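You operate a simulated robot arm through the tools that you are given. There is no shell and no other tool. Be economical: measure what you need, move in short steps, check, and stop when the job is done.

You run a simulated two-armed robot. Do the job below in one go: nothing can be reset, and whatever is moved stays where it is left.

## Task
Stack the black spare pot from the top of the wooden bench on top of the red spare pot. Then put the dibber in the green carrier. Then fetch the sand carton and stand it on the lamp shelf of the nursery bench. Then fetch the green cane and stand it on the free end of the steel table. Then put the seed box marked "B-47" from the top deck of the trolley on the top of the lab bench. Then take the tiny potted plant on the top of the lab bench and put it away on the free end of the steel table. Keep to this order. Set down upright: sand carton, green cane, tiny potted plant.

It is judged by the outcome, as a careful person would: the job done as asked, and still so three seconds after it is handed in. It fails if anything else is knocked over, pushed out of place, dropped, spilled or broken.

## Robot
Two 7-joint arms with two-finger parallel grippers on one trunk, on a base that drives. Base frame: it is fixed to the floor where the robot stands at the start and does not move with it; the origin is under the middle of the robot, x ahead of it, y to its left, z up; the surface under the hand at the start is at about z = 760. Readings come in mm, degrees, newtons and seconds.
The left shoulder is at the start at [20, 113, 1222], the right one opposite. With the tool pointing down near the work surface each hand reaches from about 100 to 580 mm from the robot's upright axis, wherever it stands, measured 20 degrees to its own side. Places, roughly: dibber (9x5x12 cm) [300, -500, 800]; free end of the steel table [-300, 2500, 800]; green cane (3x3x36 cm) [-2400, 3300, 900]; green carrier (29x19x11 cm) [-300, 2400, 800]; lamp shelf of the nursery bench [0, -1900, 1100]; sand carton [-750, -3000, 750]; seed box [-750, 4500, 750]; spare pot [500, 0, 750]; tiny potted plant (8x8x10 cm) [-3500, 5400, 800]; top of the lab bench [-4400, 6200, 800]. Payload 1.57 kg a hand.
The TCP of each hand is the grasp point between the finger pads, 30 mm short of the fingertips. In the tool frame z runs along the fingers and y along their closing line. Largest opening 80 mm; finger width 17, thickness 12; the body of the gripper, 40 by 82 mm, starts 80 mm behind the TCP.
Orientation is that of the tool frame in the base frame, as [roll, pitch, yaw] about the fixed x, y, z axes, in that order (R = Rz(yaw) Ry(pitch) Rx(roll)). With the fingers straight down and closing along the base's y, the tool's x points along the base's -x, its y along +y and its z along -z.

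## Interface
- The arms move only by the tool nudge_tool. It takes "left_motion", "right_motion" or both (then of equal length, played together; a hand with none holds still); each is a list of rows, each an object of numbers (a shift or turn left out is 0, a gripper value left out holds the last): "dx", "dy", "dz": the shift along the tool's x, y, z in units of 300 mm (1.0 is 300 mm); "wx", "wy", "wz": the turn, a rotation vector about the tool's x, y, z in units of 120 degrees (1.0 is 120 degrees). In form: [{"dx": .., "dy": .., "dz": .., "wx": .., "wy": .., "wz": ..}, ...]. A call has 1 to 8 rows; each row is the pose to reach, as a shift and turn from the pose commanded when the call began, along the tool's axes at that moment. "left_fingers" and "right_fingers" are, for a hand that has rows, the closure, from 0 (fully open) to 1 (shut), set as the call begins (left out, the last holds). A call with a number of a shift or a turn outside -1 to 1 is refused whole. Each row takes 0.2 s and may step no farther than 50 mm and 8.6 degrees from the row before; otherwise, or with a gripper value out of range, the whole call is refused. A pose out of reach is approached as far as the arm can. The call stops where the force on the tool passes 40 N (or 10 N more than at its start, if that is more) or the arm is blocked; 0.2 s more then pass. The fingers move at their own pace (about 45 mm/s each) and stop on an object; they squeeze with about 38 N. The grip force told is the motor's: it shows also when the fingers shut on nothing. Time passes only in rows, and 0.2 s behind the last, so rows that repeat a pose let the fingers close. The reply holds the time, the measured pose of the TCP, the force on the tool along the base axes, the opening and the grip force, in the units named above and with some noise, with the torque about the TCP (base axes, N m) and any sound that the robot's microphone picked up.
- Cameras (640 x 400 px; columns grow to the right, rows downward): "scene" is now at [83.5, -6.1, 1337.6]; the picture's right is [-0.11, -0.99, 0.00], its down [-0.72, 0.08, -0.69] and it looks along [0.69, -0.07, -0.72] (base axes); focal length 214 px, centre (320, 200). "left" rides on the left gripper at [72, 7, -122] in its tool frame; the picture's right is [-0.09, 1.00, 0.00], its down [-0.84, -0.08, -0.54] and it looks along [-0.54, -0.05, 0.84] (tool axes); focal length 238 px, centre (320, 200). "right" rides on the right gripper at [72, -7, -122] in its tool frame; the picture's right is [0.09, 1.00, 0.00], its down [-0.84, 0.08, -0.54] and it looks along [-0.54, 0.05, 0.84] (tool axes); focal length 238 px, centre (320, 200). There is no depth. A picture from a camera that has moved, and an enlarged one, comes with that camera's place and axes in the base frame and with its lens. The place of the scene camera against the robot may be out by one fixed shift of up to 12 mm in any direction.
- get_image(camera): a new picture of that camera. No time passes.
- move_column(by): slides the trunk up (or, below 0, down) by that many mm; the arms and the scene camera ride with it, the base frame stays. It gives what a move gives, with no picture.
- base_move(legs): drives the robot by 1 to 6 legs, each [ahead, left, turn to the left] in mm, mm and degrees, along the robot's own axes; the way and the turn of a leg run together, so that a leg with both is an arc; at most 1500 mm and 180 degrees a leg. The arms and the cameras ride along, it lands a little off, and it stops where it bumps. It gives what a move gives.
- pan_tilt(pan, tilt): turns the head with the scene camera to pan (to the left, within 80 degrees either way) and tilt (down, from -29 to 69), counted from straight ahead of the robot. It gives what a move gives.
- zoom(camera, box): a new picture of the part [left, top, right, bottom] of that camera's present view, enlarged. No time passes.
- sign_off(): hands the job in; it is judged then, once.

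Go step by step. Nothing tells you exact positions but the pictures and the camera data: compare them with the known pose of the tool, close in by small moves and look again before you grip or let go. The budget is 186 turns and 158 pictures, counting those below and the enlarged ones. Unless the task says otherwise, let go and move clear before handing in, and close with one line.

The tools are called after "Call:" as a command line: name --argument value ..., lists and objects as JSON in quotes. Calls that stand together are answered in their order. nudge_tool: Moves the arms, as the interface text tells. Its arguments: {"type":"object","properties":{"left_motion":{"type":"array","items":{"type":"object","properties":{"dx":{"type":"number"},"dy":{"type":"number"},"dz":{"type":"number"},"wx":{"type":"number"},"wy":{"type":"number"},"wz":{"type":"number"}}}},"left_fingers":{"type":"number"},"right_motion":{"type":"array","items":{"type":"object","properties":{"dx":{"type":"number"},"dy":{"type":"number"},"dz":{"type":"number"},"wx":{"type":"number"},"wy":{"type":"number"},"wz":{"type":"number"}}}},"right_fingers":{"type":"number"}},"required":[]} The other tools are called the same way: move_column (by) slides the trunk up or down; base_move (legs) drives the base; pan_tilt (pan, tilt) turns the head that bears the scene camera; get_image (camera) takes a picture; zoom (camera, box) takes an enlarged picture of a part of a camera's view; sign_off () hands the job in.

At the start:

```text
clock: 0.0
left_ee_pos: [362.1, 171.1, 1215.8]
left_orientation: [-180.0, 0.0, -180.0]
left_ft_force: [-0.5, 0.1, 0.3]
left_wrist_torque: [0.05, -0.01, 0.02]
left_opening: 79.9
left_grasp_force: 0.1
right_ee_pos: [402.3, -227.8, 1146.9]
right_orientation: [-180.0, 0.0, 179.9]
right_ft_force: [0.8, -0.2, -0.1]
right_wrist_torque: [-0.01, -0.03, -0.01]
right_opening: 79.8
right_grasp_force: 0.1
trunk travel left (down, up): [-275.0, 295.0]
robot x, y, heading: [-0.7, 2.9, 0.0]
head pan, tilt: [-6.1, 46.3]
```

scene: 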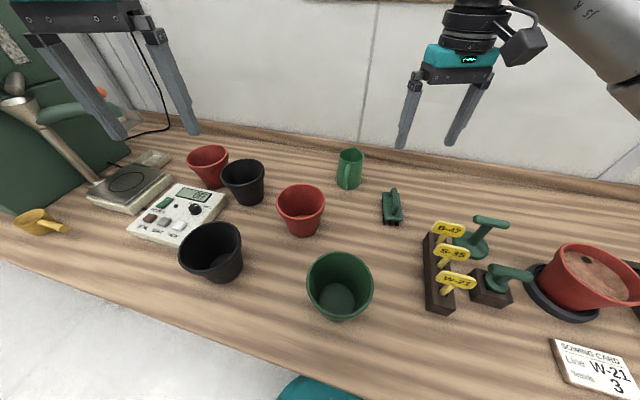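
right: 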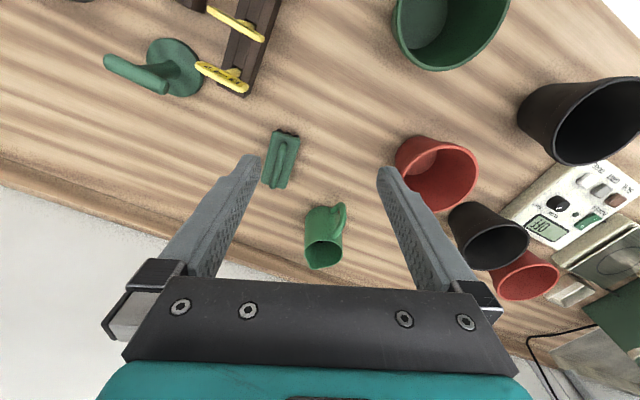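
left: 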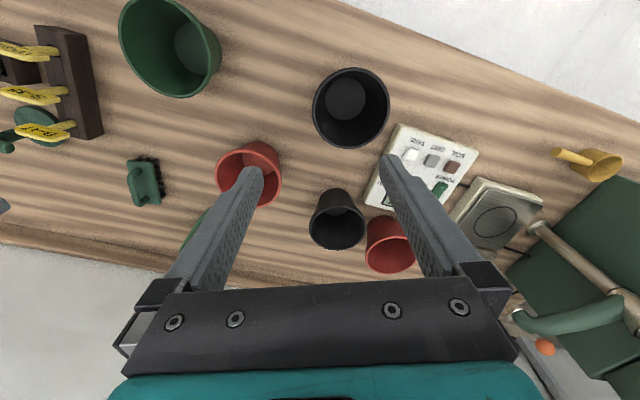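

I see several red and black pots and a green one on the wooden bench, and a dark handle-like dibber among tools on the right. I'll zoom in to tell them apart.

Call:
zoom --camera "scene" --box '[80, 120, 400, 320]'

Call:
zoom --camera "scene" --box '[370, 170, 640, 400]'

```text
2.00 times, centred on (240, 220) of scene
camera zoom: at [83.5, -6.1, 1337.6], right [-0.11, -0.99, 0.0], down [-0.72, 0.08, -0.69], along [0.69, -0.07, -0.72], focal length 429 px, centre (480, 160)
```

zoom: 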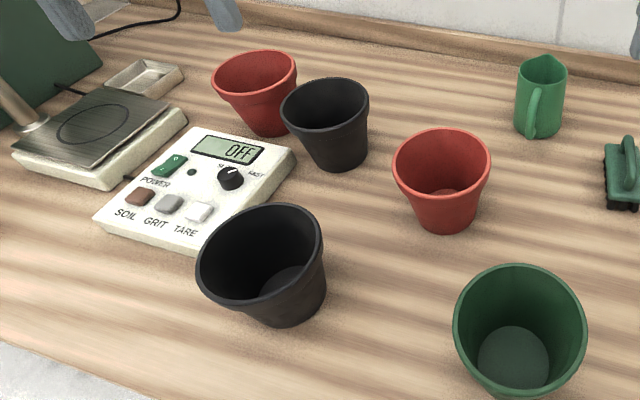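

```text
1.74 times, centred on (505, 285) of scene
camera zoom: at [83.5, -6.1, 1337.6], right [-0.11, -0.99, 0.0], down [-0.72, 0.08, -0.69], along [0.69, -0.07, -0.72], focal length 373 px, centre (-2, 52)
```

zoom: 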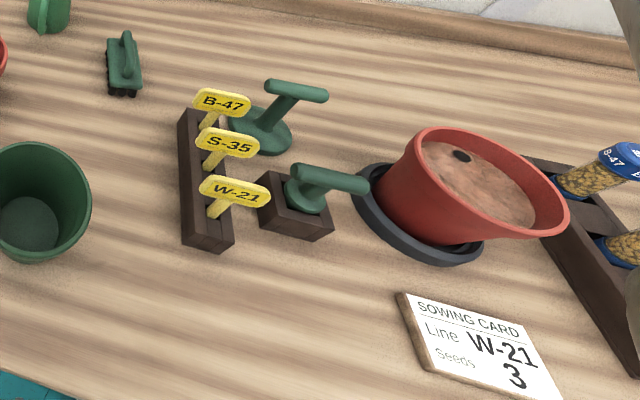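

I count two black, two red and one green pot, all about one size; the front black pot is near [385, 230] and the middle red near [500, 10]. I take the T-handle tool standing in the wooden block near [260, -460] to be the dibber. I'll lower the left hand over the front black pot to measure it.

Call:
nudge_tool --left_motion '[{"dy": 0.05, "dz": 0.14}, {"dy": 0.1, "dz": 0.28}, {"dy": 0.15, "dz": 0.42}, {"dy": 0.2, "dz": 0.56}, {"dy": 0.2, "dz": 0.65}]' --left_fingers 0

Call:
get_image --camera "left"

```text
clock: 1.2
left_ee_pos: [362.6, 231.1, 1021.4]
left_orientation: [-179.9, 0.1, 180.0]
left_ft_force: [0.6, -0.6, -0.1]
left_wrist_torque: [-0.01, 0.01, 0.0]
left_opening: 79.9
left_grasp_force: 0.0
right_ee_pos: [402.9, -228.0, 1148.1]
right_orientation: [180.0, 0.0, 180.0]
right_ft_force: [1.0, -0.6, -1.7]
right_wrist_torque: [0.02, 0.01, -0.02]
right_opening: 79.9
right_grasp_force: 0.1
trunk travel left (down, up): [-275.0, 295.0]
robot x, y, heading: [2.6, -3.6, 0.2]
head pan, tilt: [-6.1, 46.3]
```

```text
152 pictures are left
camera left: at [290.5, 238.2, 1142.4], right [0.09, 1.0, 0.0], down [0.84, -0.08, 0.54], along [0.54, -0.05, -0.84], focal length 238 px, centre (320, 200)
```

left: 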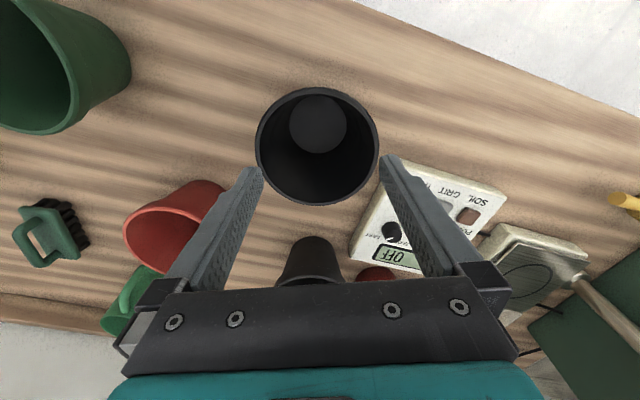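

The front black pot's rim works out at centre about [388, 225], z about 874, diameter about 142 mm. I'll take its left wall with the hand tilted about 11° to match the taper, first stopping above it.

Call:
nudge_tool --left_motion '[{"dx": -0.03, "dy": 0.1, "dz": 0.05, "wx": 0.045}, {"dx": -0.06, "dy": 0.18, "dz": 0.15, "wx": 0.0917}, {"dx": -0.088, "dy": 0.24, "dz": 0.25, "wx": 0.0917}]' --left_fingers 0.3

Call:
get_image --camera "left"

```text
clock: 2.0
left_ee_pos: [388.8, 304.2, 945.4]
left_orientation: [-169.0, 0.0, -179.9]
left_ft_force: [-0.1, -0.3, -0.4]
left_wrist_torque: [-0.02, -0.03, -0.05]
left_opening: 56.0
left_grasp_force: 0.1
right_ee_pos: [402.0, -228.4, 1147.3]
right_orientation: [180.0, 0.0, 179.9]
right_ft_force: [0.0, 0.3, -0.9]
right_wrist_torque: [0.03, -0.01, 0.02]
right_opening: 80.2
right_grasp_force: 0.1
trunk travel left (down, up): [-275.0, 295.0]
robot x, y, heading: [0.5, -1.7, -0.0]
head pan, tilt: [-6.1, 46.3]
```

```text
151 pictures are left
camera left: at [316.5, 333.5, 1064.0], right [0.09, 0.98, -0.19], down [0.84, 0.03, 0.55], along [0.54, -0.21, -0.81], focal length 238 px, centre (320, 200)
```

left: 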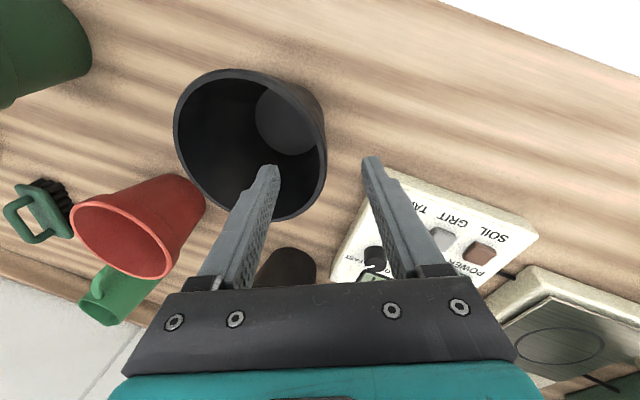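

The projection agrees with my estimate. I'll go down along the fingers so that the wall comes between the pads, then grip.

Call:
nudge_tool --left_motion '[{"dy": 0.008, "dz": 0.1}, {"dy": 0.008, "dz": 0.17}, {"dy": 0.008, "dz": 0.213}]'

Call:
get_image --camera "left"

Call:
nudge_tool --left_motion '[{}, {}, {}, {}, {}]' --left_fingers 1

```text
clock: 2.8
left_ee_pos: [389.1, 293.8, 882.3]
left_orientation: [-169.0, -0.1, 180.0]
left_ft_force: [0.2, 0.2, -0.4]
left_wrist_torque: [0.01, 0.0, -0.01]
left_opening: 56.0
left_grasp_force: 0.1
right_ee_pos: [401.6, -226.8, 1148.3]
right_orientation: [179.9, 0.0, 179.9]
right_ft_force: [0.5, 0.4, -0.1]
right_wrist_torque: [-0.01, 0.01, -0.05]
right_opening: 80.0
right_grasp_force: 0.2
trunk travel left (down, up): [-275.0, 295.0]
robot x, y, heading: [0.3, 4.3, -0.1]
head pan, tilt: [-6.1, 46.3]
```

```text
150 pictures are left
camera left: at [316.8, 322.9, 1000.7], right [0.09, 0.98, -0.19], down [0.84, 0.03, 0.55], along [0.54, -0.21, -0.82], focal length 238 px, centre (320, 200)
```

left: 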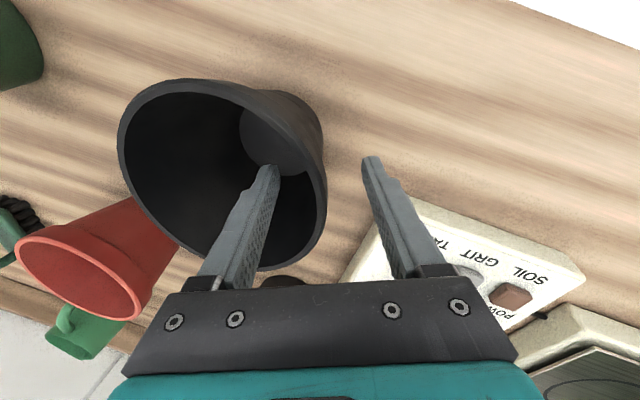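

```text
clock: 4.0
left_ee_pos: [388.2, 293.0, 882.7]
left_orientation: [-169.0, 0.0, 180.0]
left_ft_force: [0.3, -0.8, 0.2]
left_wrist_torque: [-0.01, -0.02, 0.03]
left_opening: 6.4
left_grasp_force: 26.3
right_ee_pos: [402.8, -229.1, 1148.1]
right_orientation: [179.9, 0.1, 180.0]
right_ft_force: [0.2, -0.5, -0.6]
right_wrist_torque: [-0.01, -0.02, 0.01]
right_opening: 79.6
right_grasp_force: 0.2
trunk travel left (down, up): [-275.0, 295.0]
robot x, y, heading: [-1.8, 1.7, 0.1]
head pan, tilt: [-6.1, 46.3]
```

The wall is gripped, with an opening of 6.4 mm. I'll lift the pot straight up 150 mm.

Call:
nudge_tool --left_motion '[{"dy": -0.012, "dz": -0.065}, {"dy": -0.036, "dz": -0.19}, {"dy": -0.066, "dz": -0.34}, {"dy": -0.095, "dz": -0.49}]'

Call:
get_image --camera "left"

Call:
get_image --camera "scene"

```text
clock: 5.0
left_ee_pos: [388.3, 294.5, 1032.5]
left_orientation: [-169.0, -0.1, 179.9]
left_ft_force: [0.0, -0.4, 0.2]
left_wrist_torque: [0.05, 0.0, 0.02]
left_opening: 6.1
left_grasp_force: 26.5
right_ee_pos: [401.8, -228.8, 1147.5]
right_orientation: [-180.0, 0.0, 179.9]
right_ft_force: [-0.1, 0.3, 0.2]
right_wrist_torque: [0.0, 0.01, 0.03]
right_opening: 79.7
right_grasp_force: 0.0
trunk travel left (down, up): [-275.0, 295.0]
robot x, y, heading: [-4.3, -2.1, -0.1]
head pan, tilt: [-6.1, 46.3]
```

```text
149 pictures are left
camera left: at [315.4, 322.8, 1151.1], right [0.09, 0.98, -0.19], down [0.84, 0.03, 0.55], along [0.54, -0.21, -0.82], focal length 238 px, centre (320, 200)
```

left: 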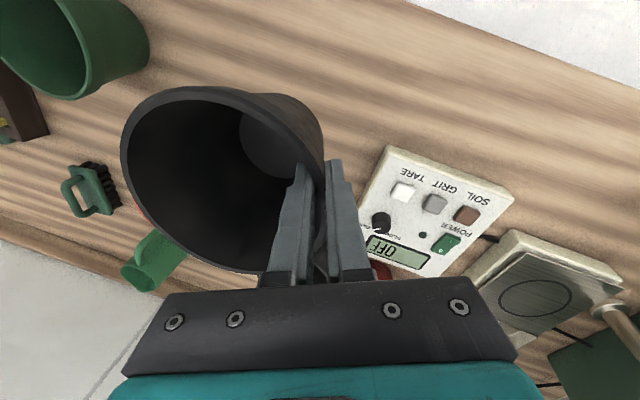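

```text
148 pictures are left
camera scene: at [83.5, -6.3, 1337.6], right [-0.11, -0.99, 0.0], down [-0.72, 0.08, -0.69], along [0.69, -0.07, -0.72], focal length 214 px, centre (320, 200)
```

scene: 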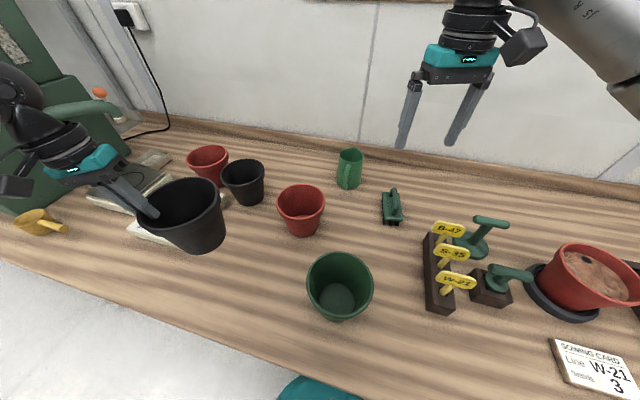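

The black pot is held level. I'll zoom in to place the red pot's rim precisely.

Call:
zoom --camera "right" --box '[360, 100, 520, 240]'

Call:
zoom --camera "scene" --box '[240, 160, 360, 250]'

```text
2.86 times, centred on (440, 170) of right
camera zoom: at [329.0, -234.8, 1269.0], right [-0.09, 1.0, 0.0], down [0.84, 0.08, 0.54], along [0.54, 0.05, -0.84], focal length 681 px, centre (-23, 286)
```

zoom: 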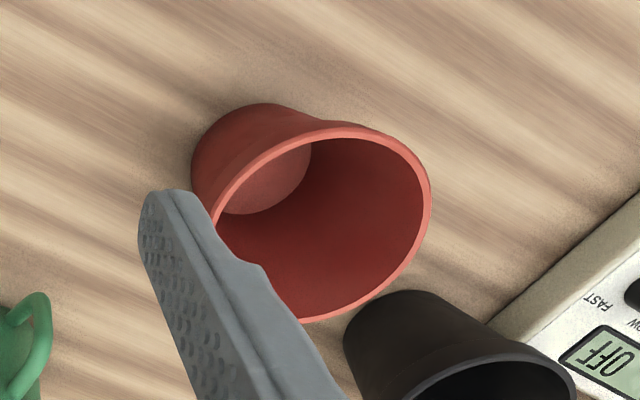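

```text
4.44 times, centred on (300, 205) of scene
camera zoom: at [83.5, -6.3, 1337.6], right [-0.11, -0.99, 0.0], down [-0.72, 0.08, -0.69], along [0.69, -0.07, -0.72], focal length 953 px, centre (409, 178)
```

zoom: 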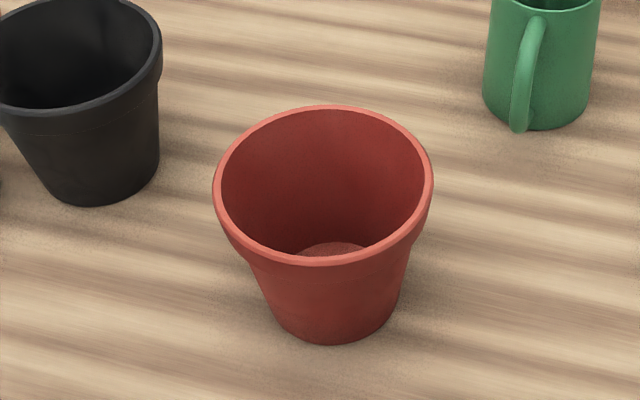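

The red rim is centred near [515, 4]. I'll carry the black pot over it at this height and check.

Call:
nudge_tool --left_motion '[{"dx": -0.04, "dy": -0.0726, "dz": 0.0141}, {"dx": -0.12, "dy": -0.207, "dz": 0.0402}, {"dx": -0.2, "dy": -0.344, "dz": 0.0669}, {"dx": -0.28, "dy": -0.482, "dz": 0.0937}, {"dx": -0.36, "dy": -0.62, "dz": 0.1205}, {"dx": -0.4, "dy": -0.689, "dz": 0.134}, {"dx": -0.422, "dy": -0.7264, "dz": 0.1412}, {"dx": -0.422, "dy": -0.7264, "dz": 0.1412}]'

Call:
get_image --camera "scene"

Call:
get_image --camera "right"

```text
clock: 6.8
left_ee_pos: [515.2, 71.1, 1032.2]
left_orientation: [-169.0, 0.0, 179.9]
left_ft_force: [0.3, 0.1, 0.5]
left_wrist_torque: [0.08, 0.02, -0.01]
left_opening: 6.2
left_grasp_force: 25.9
right_ee_pos: [401.7, -229.5, 1147.4]
right_orientation: [180.0, 0.0, 180.0]
right_ft_force: [0.3, -0.6, 0.4]
right_wrist_torque: [0.01, 0.0, 0.04]
right_opening: 80.2
right_grasp_force: 0.1
trunk travel left (down, up): [-275.0, 295.0]
robot x, y, heading: [-0.3, 0.9, -0.0]
head pan, tilt: [-6.1, 46.3]
```

```text
145 pictures are left
camera scene: at [83.5, -6.0, 1337.6], right [-0.11, -0.99, 0.0], down [-0.72, 0.08, -0.69], along [0.69, -0.07, -0.72], focal length 214 px, centre (320, 200)
```

scene: 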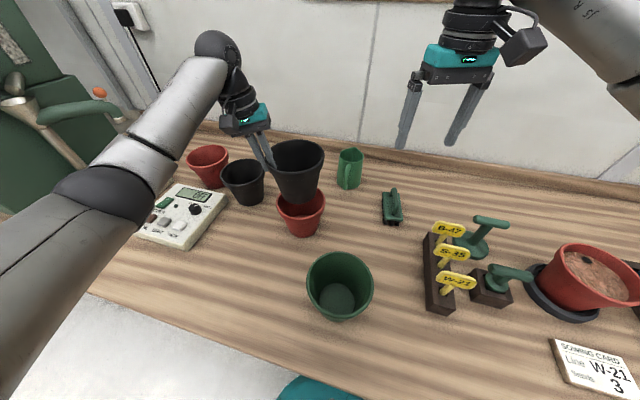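

```text
144 pictures are left
camera right: at [329.0, -234.5, 1269.0], right [-0.09, 1.0, 0.0], down [0.84, 0.08, 0.54], along [0.54, 0.05, -0.84], focal length 238 px, centre (320, 200)
```

right: 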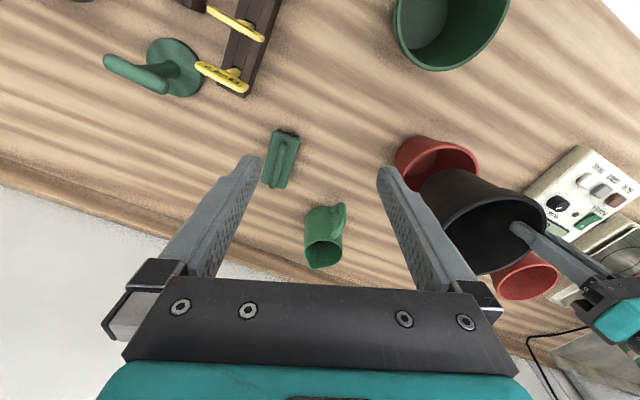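

The black pot is over the red one. I'll lower it 90 mm, then go on in small steps while watching the force.

Call:
nudge_tool --left_motion '[{"dy": 0.019, "dz": 0.098}, {"dy": 0.038, "dz": 0.196}, {"dy": 0.048, "dz": 0.245}, {"dy": 0.0572, "dz": 0.2945}]'

Call:
zoom --camera "scene" --box '[230, 130, 370, 250]'

Call:
zoom --camera "right" --box '[380, 110, 580, 310]'

```text
clock: 7.8
left_ee_pos: [514.4, 70.9, 941.2]
left_orientation: [-168.8, 0.0, 180.0]
left_ft_force: [0.6, -0.5, 0.2]
left_wrist_torque: [0.01, 0.02, -0.04]
left_opening: 6.4
left_grasp_force: 26.0
right_ee_pos: [403.8, -228.2, 1147.8]
right_orientation: [180.0, 0.0, -179.9]
right_ft_force: [-0.7, -0.1, -0.3]
right_wrist_torque: [-0.01, 0.01, 0.02]
right_opening: 79.9
right_grasp_force: 0.0
trunk travel left (down, up): [-275.0, 295.0]
robot x, y, heading: [-1.0, -0.4, 0.2]
head pan, tilt: [-6.1, 46.3]
```

```text
3.33 times, centred on (300, 190) of scene
camera zoom: at [83.6, -6.1, 1337.6], right [-0.11, -0.99, 0.0], down [-0.72, 0.08, -0.69], along [0.69, -0.07, -0.72], focal length 715 px, centre (387, 233)
```

zoom: 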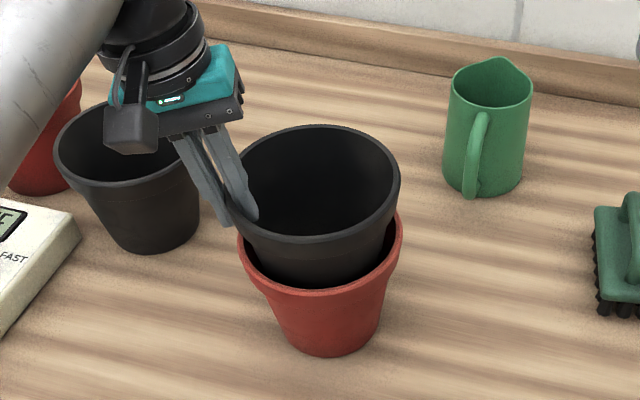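

```text
2.00 times, centred on (480, 210) of right
camera zoom: at [329.0, -234.6, 1269.0], right [-0.09, 1.0, 0.0], down [0.84, 0.08, 0.54], along [0.54, 0.05, -0.84], focal length 477 px, centre (0, 180)
```

zoom: 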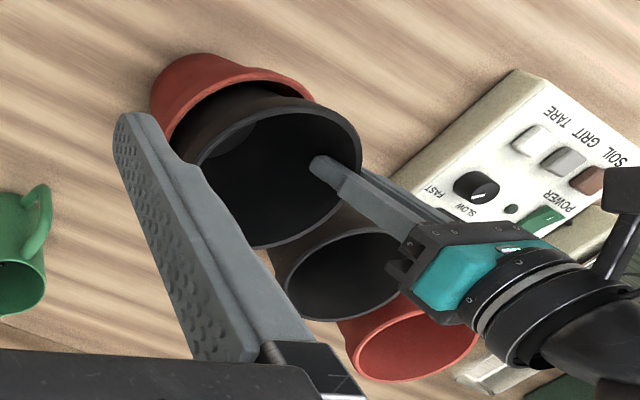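

It's centred inside the red rim with no contact yet. I'll lower it further in fine steps.

Call:
nudge_tool --left_motion '[{"dy": 0.003, "dz": 0.016}, {"dy": 0.006, "dz": 0.032}, {"dy": 0.01, "dz": 0.05}, {"dy": 0.0125, "dz": 0.065}]'

```text
clock: 8.8
left_ee_pos: [514.6, 69.2, 925.9]
left_orientation: [-168.7, 0.4, 179.9]
left_ft_force: [-4.2, 1.8, 22.9]
left_wrist_torque: [-0.49, -0.02, -0.16]
left_opening: 6.5
left_grasp_force: 26.2
right_ee_pos: [399.5, -227.6, 1149.6]
right_orientation: [180.0, 0.1, -180.0]
right_ft_force: [0.2, -0.2, -0.6]
right_wrist_torque: [0.0, 0.0, -0.02]
right_opening: 80.1
right_grasp_force: 0.1
trunk travel left (down, up): [-275.0, 295.0]
robot x, y, heading: [-0.3, 1.9, -0.1]
head pan, tilt: [-6.1, 46.3]
```

It has met contact at about 23 N with the rim about 43 mm above the red one. I'll look to see whether it is seated or wedged.

Call:
nudge_tool --left_motion '[{"dy": -0.0025, "dz": -0.012}]'

Call:
zoom --camera "scene" --box '[240, 140, 360, 250]'

Call:
zoom --camera "right" --box '[380, 110, 540, 270]'

```text
clock: 9.2
left_ee_pos: [514.8, 71.0, 924.6]
left_orientation: [-168.9, 0.2, -180.0]
left_ft_force: [0.0, -0.8, 12.7]
left_wrist_torque: [-0.54, -0.54, -0.03]
left_opening: 5.9
left_grasp_force: 25.8
right_ee_pos: [401.3, -228.6, 1148.1]
right_orientation: [-179.9, 0.1, -179.9]
right_ft_force: [-0.8, -0.9, 0.2]
right_wrist_torque: [-0.01, 0.01, 0.04]
right_opening: 80.1
right_grasp_force: 0.0
trunk travel left (down, up): [-275.0, 295.0]
robot x, y, heading: [-4.8, -1.4, -0.1]
head pan, tilt: [-6.1, 46.3]
```

```text
3.64 times, centred on (300, 195) of scene
camera zoom: at [82.7, -6.3, 1337.6], right [-0.11, -0.99, 0.0], down [-0.72, 0.08, -0.69], along [0.69, -0.07, -0.72], focal length 780 px, centre (393, 218)
```

zoom: 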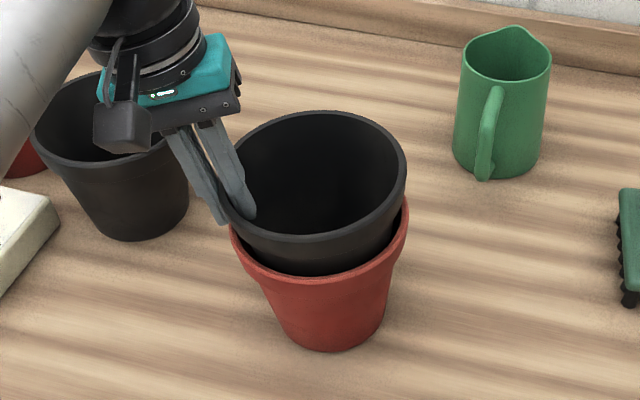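

```text
2.50 times, centred on (460, 190) of right
camera zoom: at [328.1, -234.8, 1269.1], right [-0.09, 1.0, 0.0], down [0.84, 0.08, 0.54], along [0.54, 0.05, -0.84], focal length 596 px, centre (-30, 225)
```

zoom: 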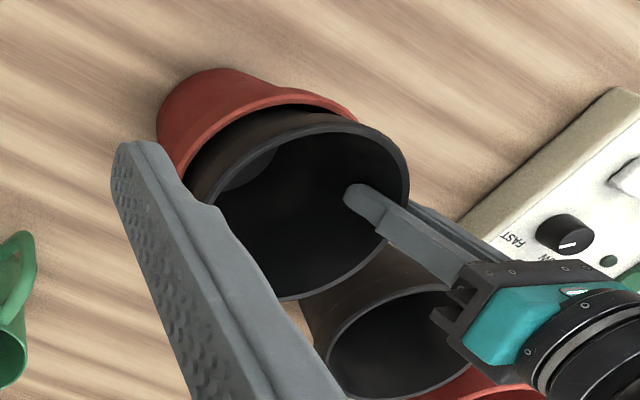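

The gap shows on the near side, so the red pot's centre is about 6 mm nearer than I assumed. I'll raise slightly, shift 6 mm towards the robot and lower again.

Call:
nudge_tool --left_motion '[{"dy": -0.003, "dz": -0.016}, {"dx": 0.01, "dy": -0.003, "dz": -0.016}, {"dx": 0.02, "dy": -0.003, "dz": -0.016}, {"dx": 0.02, "dy": 0.0, "dz": 0.0}, {"dx": 0.02, "dy": 0.003, "dz": 0.015}, {"dx": 0.02, "dy": 0.005, "dz": 0.026}]'

```text
clock: 10.6
left_ee_pos: [510.2, 71.4, 918.1]
left_orientation: [-168.9, 0.3, -179.9]
left_ft_force: [1.7, 1.0, 8.1]
left_wrist_torque: [0.04, -0.39, 0.0]
left_opening: 5.7
left_grasp_force: 25.5
right_ee_pos: [400.9, -228.3, 1148.2]
right_orientation: [-180.0, 0.0, -179.9]
right_ft_force: [-0.5, 0.2, 0.0]
right_wrist_torque: [0.0, 0.0, 0.0]
right_opening: 80.1
right_grasp_force: 0.1
trunk travel left (down, up): [-275.0, 295.0]
robot x, y, heading: [4.3, 2.1, -0.3]
head pan, tilt: [-6.1, 46.3]
```

It went deeper with only 8 N. I'll lower a little more with a small extra shift.

Call:
nudge_tool --left_motion '[{"dx": 0.008, "dy": 0.0, "dz": 0.0}, {"dx": 0.008, "dy": 0.003, "dz": 0.013}, {"dx": 0.008, "dy": 0.005, "dz": 0.026}]'

Call:
zoom --camera "scene" --box '[240, 140, 360, 250]'

```text
clock: 11.4
left_ee_pos: [507.7, 71.5, 914.5]
left_orientation: [-168.9, 0.5, -179.9]
left_ft_force: [2.9, 5.3, 31.2]
left_wrist_torque: [-0.15, -0.11, -0.01]
left_opening: 5.9
left_grasp_force: 26.2
right_ee_pos: [400.1, -227.6, 1148.7]
right_orientation: [-179.9, 0.1, -179.9]
right_ft_force: [-0.4, 0.7, 0.6]
right_wrist_torque: [-0.02, -0.01, 0.0]
right_opening: 79.9
right_grasp_force: 0.0
trunk travel left (down, up): [-275.0, 295.0]
robot x, y, heading: [4.2, -3.9, 0.1]
head pan, tilt: [-6.1, 46.3]
```

```text
3.64 times, centred on (300, 195) of scene
camera zoom: at [81.3, -5.6, 1338.0], right [-0.11, -0.99, 0.0], down [-0.72, 0.08, -0.69], along [0.69, -0.07, -0.72], focal length 780 px, centre (393, 218)
```

zoom: 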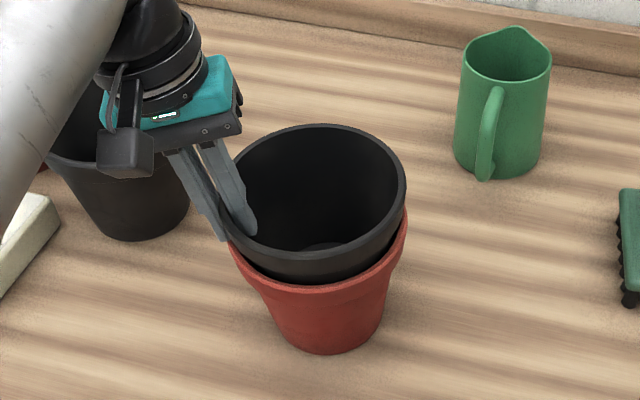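

It looks level and seated at about 31 N. I'll relax the push, open the fingers and withdraw along them.

Call:
nudge_tool --left_motion '[{"dy": -0.0025, "dz": -0.012}, {"dy": -0.0025, "dz": -0.012}]'

Call:
nudge_tool --left_motion '[{}, {}, {}, {}]' --left_fingers 0.45

Call:
nudge_tool --left_motion '[{"dz": -0.07}, {"dz": -0.2}, {"dz": -0.36}, {"dz": -0.5}]'

Call:
get_image --camera "scene"

```text
clock: 12.0
left_ee_pos: [507.1, 71.5, 914.4]
left_orientation: [-169.0, 0.2, -180.0]
left_ft_force: [5.8, 3.5, 17.1]
left_wrist_torque: [0.04, -0.74, 0.14]
left_opening: 5.6
left_grasp_force: 26.0
right_ee_pos: [400.8, -228.6, 1148.7]
right_orientation: [-180.0, -0.1, -179.9]
right_ft_force: [-0.1, 0.1, -0.2]
right_wrist_torque: [0.0, 0.03, 0.02]
right_opening: 79.9
right_grasp_force: 0.0
trunk travel left (down, up): [-275.0, 295.0]
robot x, y, heading: [3.6, 4.2, 0.1]
head pan, tilt: [-6.1, 46.3]
```

```text
clock: 13.0
left_ee_pos: [505.9, 71.8, 913.3]
left_orientation: [-169.0, 0.0, -180.0]
left_ft_force: [-1.0, 2.1, 13.0]
left_wrist_torque: [0.12, 0.0, -0.03]
left_opening: 43.8
left_grasp_force: 0.0
right_ee_pos: [400.6, -229.0, 1147.4]
right_orientation: [-179.9, 0.1, 180.0]
right_ft_force: [-0.3, 0.2, -0.9]
right_wrist_torque: [-0.01, 0.01, 0.04]
right_opening: 80.1
right_grasp_force: 0.0
trunk travel left (down, up): [-275.0, 295.0]
robot x, y, heading: [2.0, -3.1, 0.0]
head pan, tilt: [-6.1, 46.3]
```

```text
clock: 14.0
left_ee_pos: [504.6, 99.1, 1060.7]
left_orientation: [-169.1, -0.2, -179.9]
left_ft_force: [0.9, 0.6, 0.5]
left_wrist_torque: [0.02, 0.01, -0.02]
left_opening: 44.2
left_grasp_force: 0.0
right_ee_pos: [402.1, -229.4, 1148.7]
right_orientation: [-180.0, 0.0, -180.0]
right_ft_force: [0.0, 0.7, 0.3]
right_wrist_torque: [-0.01, -0.02, 0.0]
right_opening: 80.0
right_grasp_force: 0.1
trunk travel left (down, up): [-275.0, 295.0]
robot x, y, heading: [2.8, -0.6, 0.0]
head pan, tilt: [-6.1, 46.3]
```

```text
138 pictures are left
camera scene: at [83.3, -6.2, 1337.7], right [-0.11, -0.99, 0.0], down [-0.72, 0.08, -0.69], along [0.69, -0.07, -0.72], focal length 214 px, centre (320, 200)
```

scene: 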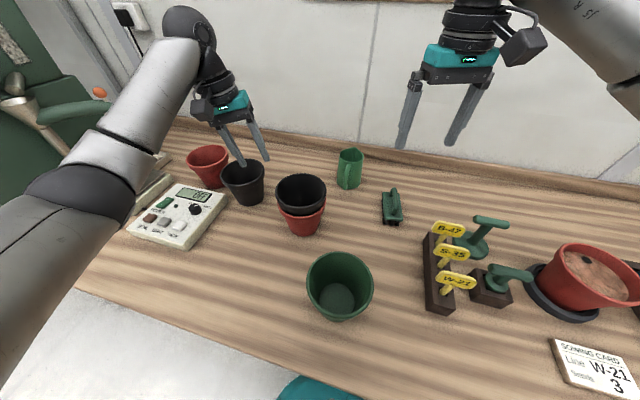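

The stack is good. I'll pull the left arm back and bring the right hand over the dibber.

Call:
nudge_tool --left_motion '[{"dx": 0.079, "dy": 0.023, "dz": -0.092, "wx": -0.015}, {"dx": 0.158, "dy": 0.046, "dz": -0.184, "wx": -0.03}, {"dx": 0.237, "dy": 0.068, "dz": -0.276, "wx": -0.045}, {"dx": 0.315, "dy": 0.091, "dz": -0.368, "wx": -0.06}, {"dx": 0.394, "dy": 0.114, "dz": -0.46, "wx": -0.075}, {"dx": 0.473, "dy": 0.137, "dz": -0.552, "wx": -0.0917}]' --right_motion '[{"dx": 0.04, "dy": -0.095, "dz": 0.054}, {"dx": 0.08, "dy": -0.19, "dz": 0.108}, {"dx": 0.12, "dy": -0.286, "dz": 0.161}, {"dx": 0.16, "dy": -0.382, "dz": 0.215}, {"dx": 0.2, "dy": -0.477, "dz": 0.269}, {"dx": 0.24, "dy": -0.573, "dz": 0.323}]'

Call:
get_image --camera "right"

```text
clock: 15.4
left_ee_pos: [362.3, 172.0, 1217.0]
left_orientation: [-179.9, -0.1, -180.0]
left_ft_force: [-0.4, -1.0, -0.1]
left_wrist_torque: [0.02, -0.01, -0.01]
left_opening: 43.8
left_grasp_force: 0.1
right_ee_pos: [328.3, -401.3, 1052.5]
right_orientation: [180.0, 0.1, -180.0]
right_ft_force: [-0.2, 0.3, -0.5]
right_wrist_torque: [0.02, -0.02, 0.03]
right_opening: 79.9
right_grasp_force: 0.0
trunk travel left (down, up): [-275.0, 295.0]
robot x, y, heading: [-1.6, -0.8, -0.0]
head pan, tilt: [-6.1, 46.3]
```

```text
137 pictures are left
camera right: at [255.5, -407.0, 1171.9], right [-0.09, 1.0, 0.0], down [0.84, 0.08, 0.54], along [0.54, 0.05, -0.84], focal length 238 px, centre (320, 200)
```

right: 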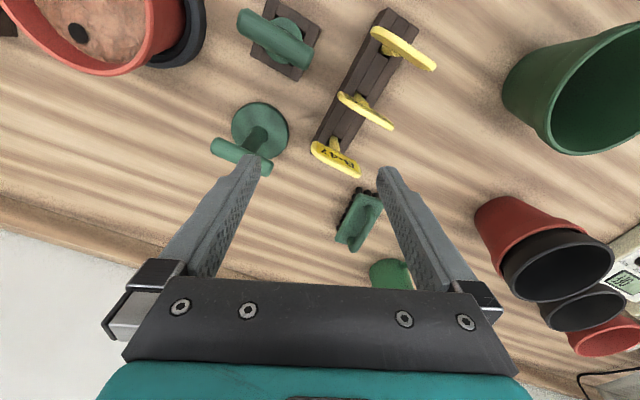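

The dibber's T-handle is centred near [252, -458] and runs at about 66° from x. I'll move above it and turn the hand so the fingers close across the handle.

Call:
nudge_tool --right_motion '[{"dx": 0.032, "dy": -0.024, "dz": 0.025, "wz": -0.069}, {"dx": 0.063, "dy": -0.048, "dz": 0.05, "wz": -0.138}, {"dx": 0.095, "dy": -0.071, "dz": 0.075, "wz": -0.206}, {"dx": 0.127, "dy": -0.095, "dz": 0.1, "wz": -0.275}, {"dx": 0.158, "dy": -0.119, "dz": 0.125, "wz": -0.344}, {"dx": 0.19, "dy": -0.143, "dz": 0.15, "wz": -0.413}, {"dx": 0.221, "dy": -0.166, "dz": 0.175, "wz": -0.481}, {"dx": 0.253, "dy": -0.19, "dz": 0.2, "wz": -0.55}]'

Call:
get_image --camera "right"

```text
clock: 17.2
left_ee_pos: [364.4, 171.6, 1215.6]
left_orientation: [-180.0, 0.0, -180.0]
left_ft_force: [-0.5, 0.4, -0.1]
left_wrist_torque: [-0.02, 0.0, -0.02]
left_opening: 44.3
left_grasp_force: 0.1
right_ee_pos: [251.2, -202.3, 1009.2]
right_orientation: [-179.3, 0.0, -116.0]
right_ft_force: [0.0, -0.3, -0.6]
right_wrist_torque: [0.03, -0.03, -0.01]
right_opening: 80.0
right_grasp_force: 0.2
right hand out of reach, approached as far as the arm can: row 2, 3, 4, 5, 6, 7, 8
trunk travel left (down, up): [-275.0, 295.0]
robot x, y, heading: [-1.7, 1.6, -0.1]
head pan, tilt: [-6.1, 46.3]
```

```text
136 pictures are left
camera right: at [223.7, -268.5, 1130.3], right [-0.94, 0.35, -0.01], down [0.29, 0.79, 0.54], along [0.2, 0.5, -0.84], focal length 238 px, centre (320, 200)
```

right: 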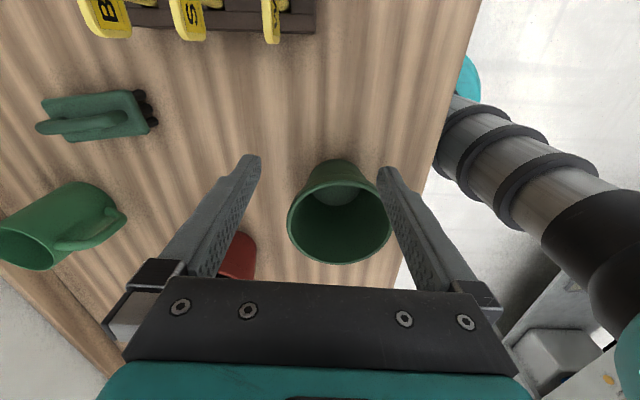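

The pose wasn't reachable from here, because the dibber lies too far round to the right. I'll raise the hand, drive along the bench edge to the right and turn about 21° to face the bench squarely.

Call:
nudge_tool --right_motion '[{"dz": -0.1}, {"dz": -0.2}, {"dz": -0.3}]'

Call:
base_move --legs '[[-120, -255, 0], [0, 0, -21]]'

Call:
get_image --camera "scene"

```text
clock: 18.0
left_ee_pos: [364.3, 172.5, 1217.1]
left_orientation: [-179.9, 0.0, -179.9]
left_ft_force: [0.0, 0.0, 0.4]
left_wrist_torque: [-0.03, 0.01, -0.02]
left_opening: 44.0
left_grasp_force: 0.0
right_ee_pos: [248.7, -201.0, 1098.1]
right_orientation: [-180.0, -0.1, -113.9]
right_ft_force: [-0.6, -0.2, 0.0]
right_wrist_torque: [-0.05, 0.02, 0.03]
right_opening: 79.9
right_grasp_force: 0.1
right hand out of reach, approached as far as the arm can: row 1
trunk travel left (down, up): [-275.0, 295.0]
robot x, y, heading: [1.4, 3.5, 0.2]
head pan, tilt: [-6.1, 46.3]
```

```text
clock: 21.1
left_ee_pos: [281.9, -229.6, 1216.9]
left_orientation: [-179.9, 0.0, 158.8]
left_ft_force: [0.4, -0.4, 0.5]
left_wrist_torque: [0.03, 0.03, 0.01]
left_opening: 44.0
left_grasp_force: 0.2
right_ee_pos: [39.5, -535.7, 1098.9]
right_orientation: [-180.0, 0.0, -135.3]
right_ft_force: [0.1, 0.8, 0.0]
right_wrist_torque: [0.0, -0.01, -0.03]
right_opening: 80.1
right_grasp_force: 0.1
trunk travel left (down, up): [-275.0, 295.0]
robot x, y, heading: [-120.7, -259.0, -21.4]
head pan, tilt: [-6.1, 46.3]
```

```text
135 pictures are left
camera scene: at [-46.0, -295.5, 1337.6], right [-0.46, -0.89, 0.0], down [-0.64, 0.33, -0.69], along [0.61, -0.32, -0.72], focal length 214 px, centre (320, 200)
```

scene: 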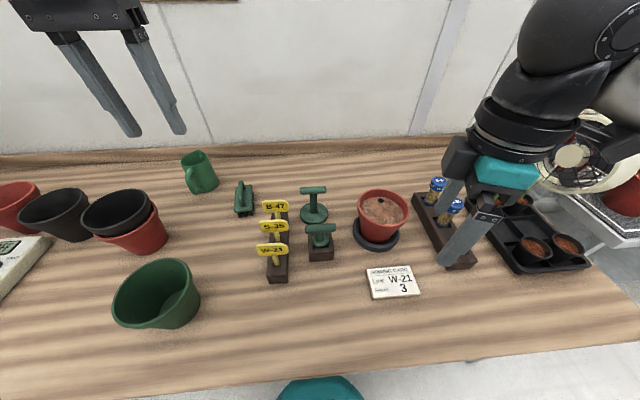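

The robot now faces the bench squarely, with the dibber ahead. I'll bring the right hand over it.

Call:
nudge_tool --right_motion '[{"dx": -0.115, "dy": -0.052, "dz": 0.03, "wz": -0.03}, {"dx": -0.229, "dy": -0.105, "dz": 0.08, "wz": -0.06}, {"dx": -0.343, "dy": -0.157, "dz": 0.15, "wz": -0.089}, {"dx": -0.457, "dy": -0.209, "dz": 0.23, "wz": -0.119}, {"dx": -0.572, "dy": -0.262, "dz": 0.32, "wz": -0.148}, {"dx": -0.686, "dy": -0.314, "dz": 0.397, "wz": -0.178}]'

Call:
get_image --camera "right"

```text
clock: 22.5
left_ee_pos: [282.1, -227.5, 1217.4]
left_orientation: [-179.9, 0.0, 158.8]
left_ft_force: [0.2, 1.2, 0.8]
left_wrist_torque: [-0.02, 0.03, -0.03]
left_opening: 44.2
left_grasp_force: 0.0
right_ee_pos: [150.0, -418.6, 1029.2]
right_orientation: [179.8, -0.2, -120.9]
right_ft_force: [0.4, 0.3, -0.8]
right_wrist_torque: [0.03, 0.02, -0.01]
right_opening: 79.9
right_grasp_force: 0.1
right hand out of reach, approached as far as the arm can: row 2, 3, 4, 5, 6
trunk travel left (down, up): [-275.0, 295.0]
robot x, y, heading: [-120.1, -255.9, -21.2]
head pan, tilt: [-6.1, 46.3]
```

```text
134 pictures are left
camera right: at [118.1, -482.3, 1149.8], right [-0.9, 0.43, 0.0], down [0.37, 0.76, 0.54], along [0.23, 0.49, -0.84], focal length 238 px, centre (320, 200)
```

right: 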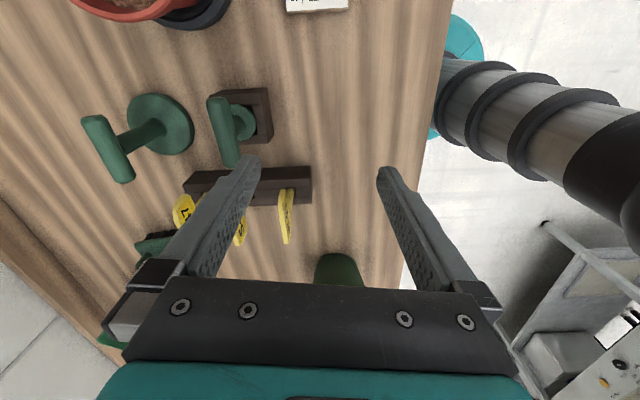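

The wrist seems limited on this side, so I'll turn the hand the other way round in stages.

Call:
nudge_tool --right_motion '[{"dz": -0.02, "wz": 0.0716}, {"dz": -0.05, "wz": 0.143}, {"dz": -0.1, "wz": 0.214}, {"dz": -0.1, "wz": 0.286}, {"dz": -0.1, "wz": 0.357}, {"dz": -0.1, "wz": 0.429}, {"dz": -0.1, "wz": 0.5}, {"dz": -0.1, "wz": 0.572}]'

Call:
nudge_tool --right_motion '[{"wz": 0.0716}, {"wz": 0.143}, {"wz": 0.214}, {"wz": 0.286}, {"wz": 0.357}, {"wz": 0.429}, {"wz": 0.5}, {"wz": 0.572}]'

```text
clock: 24.3
left_ee_pos: [282.4, -228.4, 1217.6]
left_orientation: [-180.0, 0.0, 158.8]
left_ft_force: [0.2, 0.0, 0.4]
left_wrist_torque: [0.05, 0.01, -0.01]
left_opening: 43.9
left_grasp_force: 0.1
right_ee_pos: [148.6, -417.9, 1060.2]
right_orientation: [-179.8, -0.2, 170.3]
right_ft_force: [-0.4, -0.4, -0.2]
right_wrist_torque: [0.05, 0.02, -0.02]
right_opening: 80.1
right_grasp_force: 0.0
trunk travel left (down, up): [-275.0, 295.0]
robot x, y, heading: [-121.9, -258.8, -21.1]
head pan, tilt: [-6.1, 46.3]
```

```text
clock: 26.1
left_ee_pos: [281.8, -228.8, 1216.6]
left_orientation: [-180.0, 0.0, 158.8]
left_ft_force: [0.6, 0.1, -0.3]
left_wrist_torque: [0.0, -0.02, 0.0]
left_opening: 44.0
left_grasp_force: 0.0
right_ee_pos: [148.2, -417.8, 1059.2]
right_orientation: [-179.9, 0.2, 101.6]
right_ft_force: [0.6, 0.5, 1.0]
right_wrist_torque: [0.01, 0.0, -0.02]
right_opening: 80.1
right_grasp_force: 0.0
trunk travel left (down, up): [-275.0, 295.0]
robot x, y, heading: [-122.3, -255.6, -21.4]
head pan, tilt: [-6.1, 46.3]
```

That way works. Now over the dibber at 980 high with the final turn.

Call:
nudge_tool --right_motion '[{"dx": -0.04, "dy": 0.063, "dz": 0.053, "wz": 0.059}, {"dx": -0.08, "dy": 0.125, "dz": 0.105, "wz": 0.119}, {"dx": -0.12, "dy": 0.188, "dz": 0.158, "wz": 0.178}, {"dx": -0.16, "dy": 0.25, "dz": 0.21, "wz": 0.238}, {"dx": -0.2, "dy": 0.313, "dz": 0.263, "wz": 0.297}]'

Call:
get_image --camera "right"

```text
clock: 27.3
left_ee_pos: [281.2, -228.9, 1217.4]
left_orientation: [-180.0, -0.1, 158.8]
left_ft_force: [0.1, -0.2, -0.3]
left_wrist_torque: [-0.01, 0.01, 0.02]
left_opening: 44.1
left_grasp_force: 0.0
right_ee_pos: [251.9, -457.4, 980.8]
right_orientation: [-179.9, 0.3, 66.0]
right_ft_force: [1.1, -0.2, -0.4]
right_wrist_torque: [0.02, -0.02, -0.05]
right_opening: 79.8
right_grasp_force: 0.0
trunk travel left (down, up): [-275.0, 295.0]
robot x, y, heading: [-122.4, -255.7, -21.5]
head pan, tilt: [-6.1, 46.3]
```

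```text
133 pictures are left
camera right: at [274.0, -389.4, 1101.0], right [0.95, -0.32, 0.0], down [-0.27, -0.79, 0.55], along [-0.18, -0.52, -0.84], focal length 238 px, centre (320, 200)
```

right: 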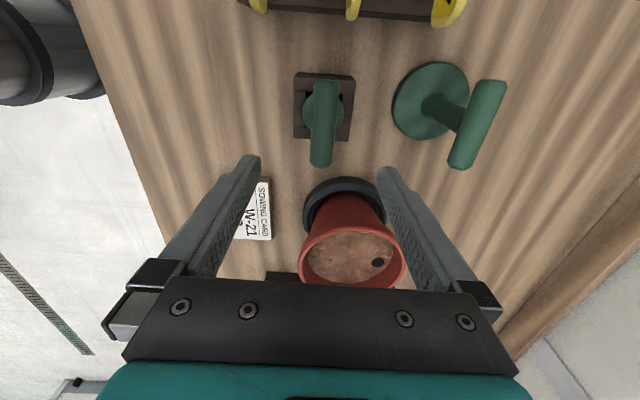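

The dibber is under the hand and the handle lies along the tool x axis. I'll check the block and handle heights from the scene camera before I grip.

Call:
zoom --camera "scene" --box '[240, 170, 420, 290]'

Call:
zoom --camera "right" --box '[260, 50, 400, 190]'

```text
3.33 times, centred on (330, 230) of scene
camera zoom: at [-45.6, -295.3, 1337.6], right [-0.46, -0.89, 0.0], down [-0.64, 0.33, -0.69], along [0.61, -0.32, -0.72], focal length 715 px, centre (287, 100)
```

zoom: 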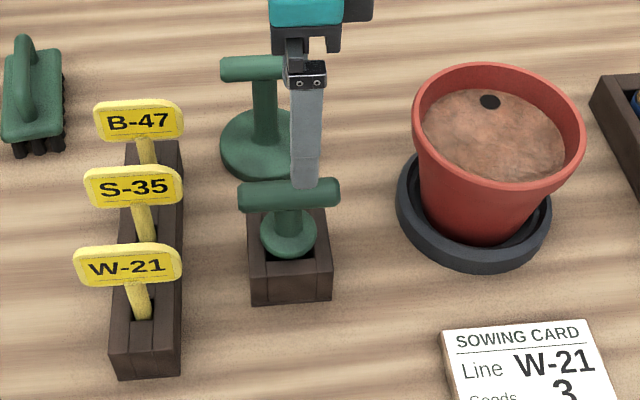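

```text
2.86 times, centred on (330, 120) of right
camera zoom: at [274.0, -389.4, 1101.0], right [0.95, -0.32, 0.0], down [-0.27, -0.79, 0.55], along [-0.18, -0.52, -0.84], focal length 681 px, centre (291, 429)
```

zoom: 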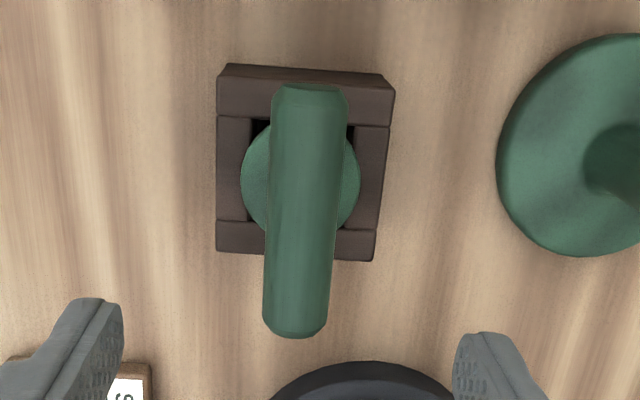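

The handle's centre is at about z 850, clear above the block top at about 800. I'll descend to 852 and close on the handle.

Call:
nudge_tool --right_motion '[{"dx": 0.003, "dy": 0.005, "dz": 0.14}, {"dx": 0.006, "dy": 0.01, "dz": 0.28}, {"dx": 0.006, "dy": 0.01, "dz": 0.38}, {"dx": 0.006, "dy": 0.01, "dz": 0.429}]'

Call:
get_image --camera "right"

Call:
zoom --camera "scene" --box '[240, 130, 420, 290]'

```text
clock: 28.3
left_ee_pos: [281.9, -228.7, 1217.2]
left_orientation: [-179.9, -0.1, 158.8]
left_ft_force: [-0.3, 0.1, -0.6]
left_wrist_torque: [-0.02, 0.01, -0.01]
left_opening: 44.1
left_grasp_force: 0.1
right_ee_pos: [254.4, -459.1, 851.7]
right_orientation: [-179.9, 0.4, 66.0]
right_ft_force: [0.1, -0.4, 0.1]
right_wrist_torque: [0.0, 0.01, -0.02]
right_opening: 80.0
right_grasp_force: 0.2
trunk travel left (down, up): [-275.0, 295.0]
robot x, y, heading: [-118.1, -254.3, -21.1]
head pan, tilt: [-6.1, 46.3]
```

```text
130 pictures are left
camera right: at [277.3, -388.6, 973.0], right [0.95, -0.32, 0.0], down [-0.27, -0.79, 0.55], along [-0.18, -0.52, -0.84], focal length 238 px, centre (320, 200)
```

right: 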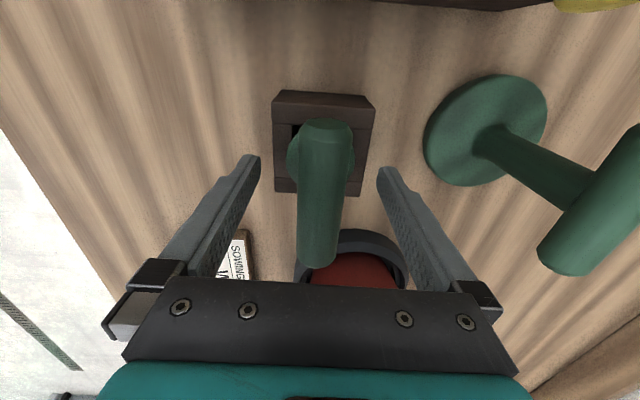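

```text
2.50 times, centred on (330, 210) of scene
camera zoom: at [-45.9, -295.4, 1337.6], right [-0.46, -0.89, 0.0], down [-0.64, 0.33, -0.69], along [0.61, -0.32, -0.72], focal length 536 px, centre (295, 175)
```

zoom: 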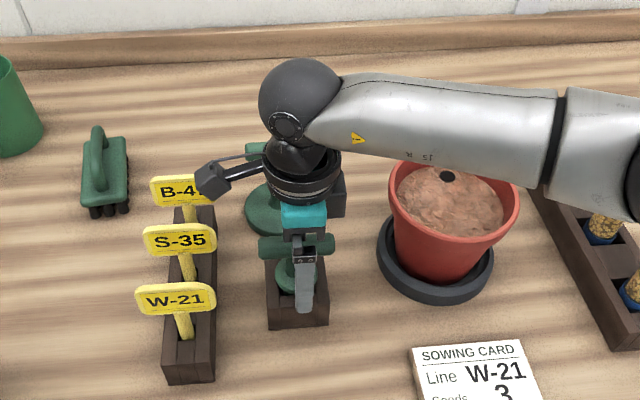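

The handle is centred between the fingers, so I'll close and test the grip.

Call:
nudge_tool --right_motion '[{"dy": 0.007}, {"dy": 0.007}, {"dy": 0.007}, {"dy": 0.007}, {"dy": 0.007}]' --right_fingers 1

Call:
nudge_tool --right_motion '[{"dz": -0.04}, {"dz": -0.13}, {"dz": -0.28}, {"dz": -0.43}]'

Call:
get_image --camera "right"

```text
clock: 29.5
left_ee_pos: [282.1, -228.4, 1216.1]
left_orientation: [180.0, 0.0, 158.8]
left_ft_force: [-0.3, 0.4, 0.5]
left_wrist_torque: [0.02, 0.03, -0.01]
left_opening: 43.7
left_grasp_force: 0.0
right_ee_pos: [255.4, -458.6, 852.8]
right_orientation: [-179.9, 0.2, 66.2]
right_ft_force: [0.9, 0.0, 0.3]
right_wrist_torque: [0.02, 0.03, -0.03]
right_opening: 46.7
right_grasp_force: 38.3
trunk travel left (down, up): [-275.0, 295.0]
robot x, y, heading: [-118.1, -255.7, -21.3]
head pan, tilt: [-6.1, 46.3]
```

```text
clock: 30.5
left_ee_pos: [281.7, -228.9, 1216.8]
left_orientation: [-180.0, 0.0, 158.7]
left_ft_force: [-0.7, 0.0, -0.2]
left_wrist_torque: [-0.01, -0.01, 0.01]
left_opening: 43.8
left_grasp_force: 0.1
right_ee_pos: [257.5, -457.3, 983.3]
right_orientation: [-179.8, 0.3, 66.0]
right_ft_force: [-0.2, 0.8, -0.6]
right_wrist_torque: [0.01, 0.02, -0.01]
right_opening: 46.3
right_grasp_force: 37.8
trunk travel left (down, up): [-275.0, 295.0]
robot x, y, heading: [-118.7, -257.9, -21.2]
head pan, tilt: [-6.1, 46.3]
```

```text
128 pictures are left
camera right: at [278.7, -388.4, 1102.2], right [0.95, -0.32, 0.0], down [-0.27, -0.79, 0.55], along [-0.18, -0.52, -0.84], focal length 238 px, centre (320, 200)
```

right: 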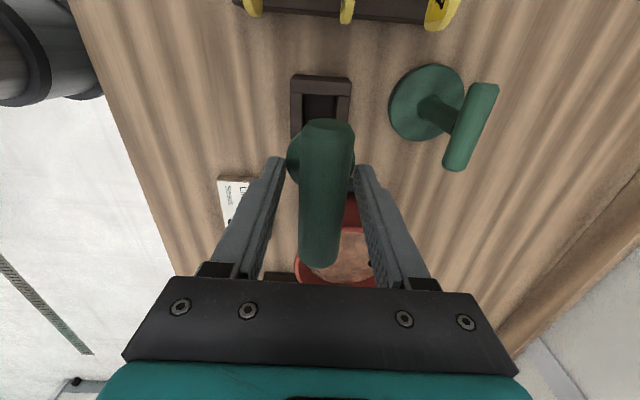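

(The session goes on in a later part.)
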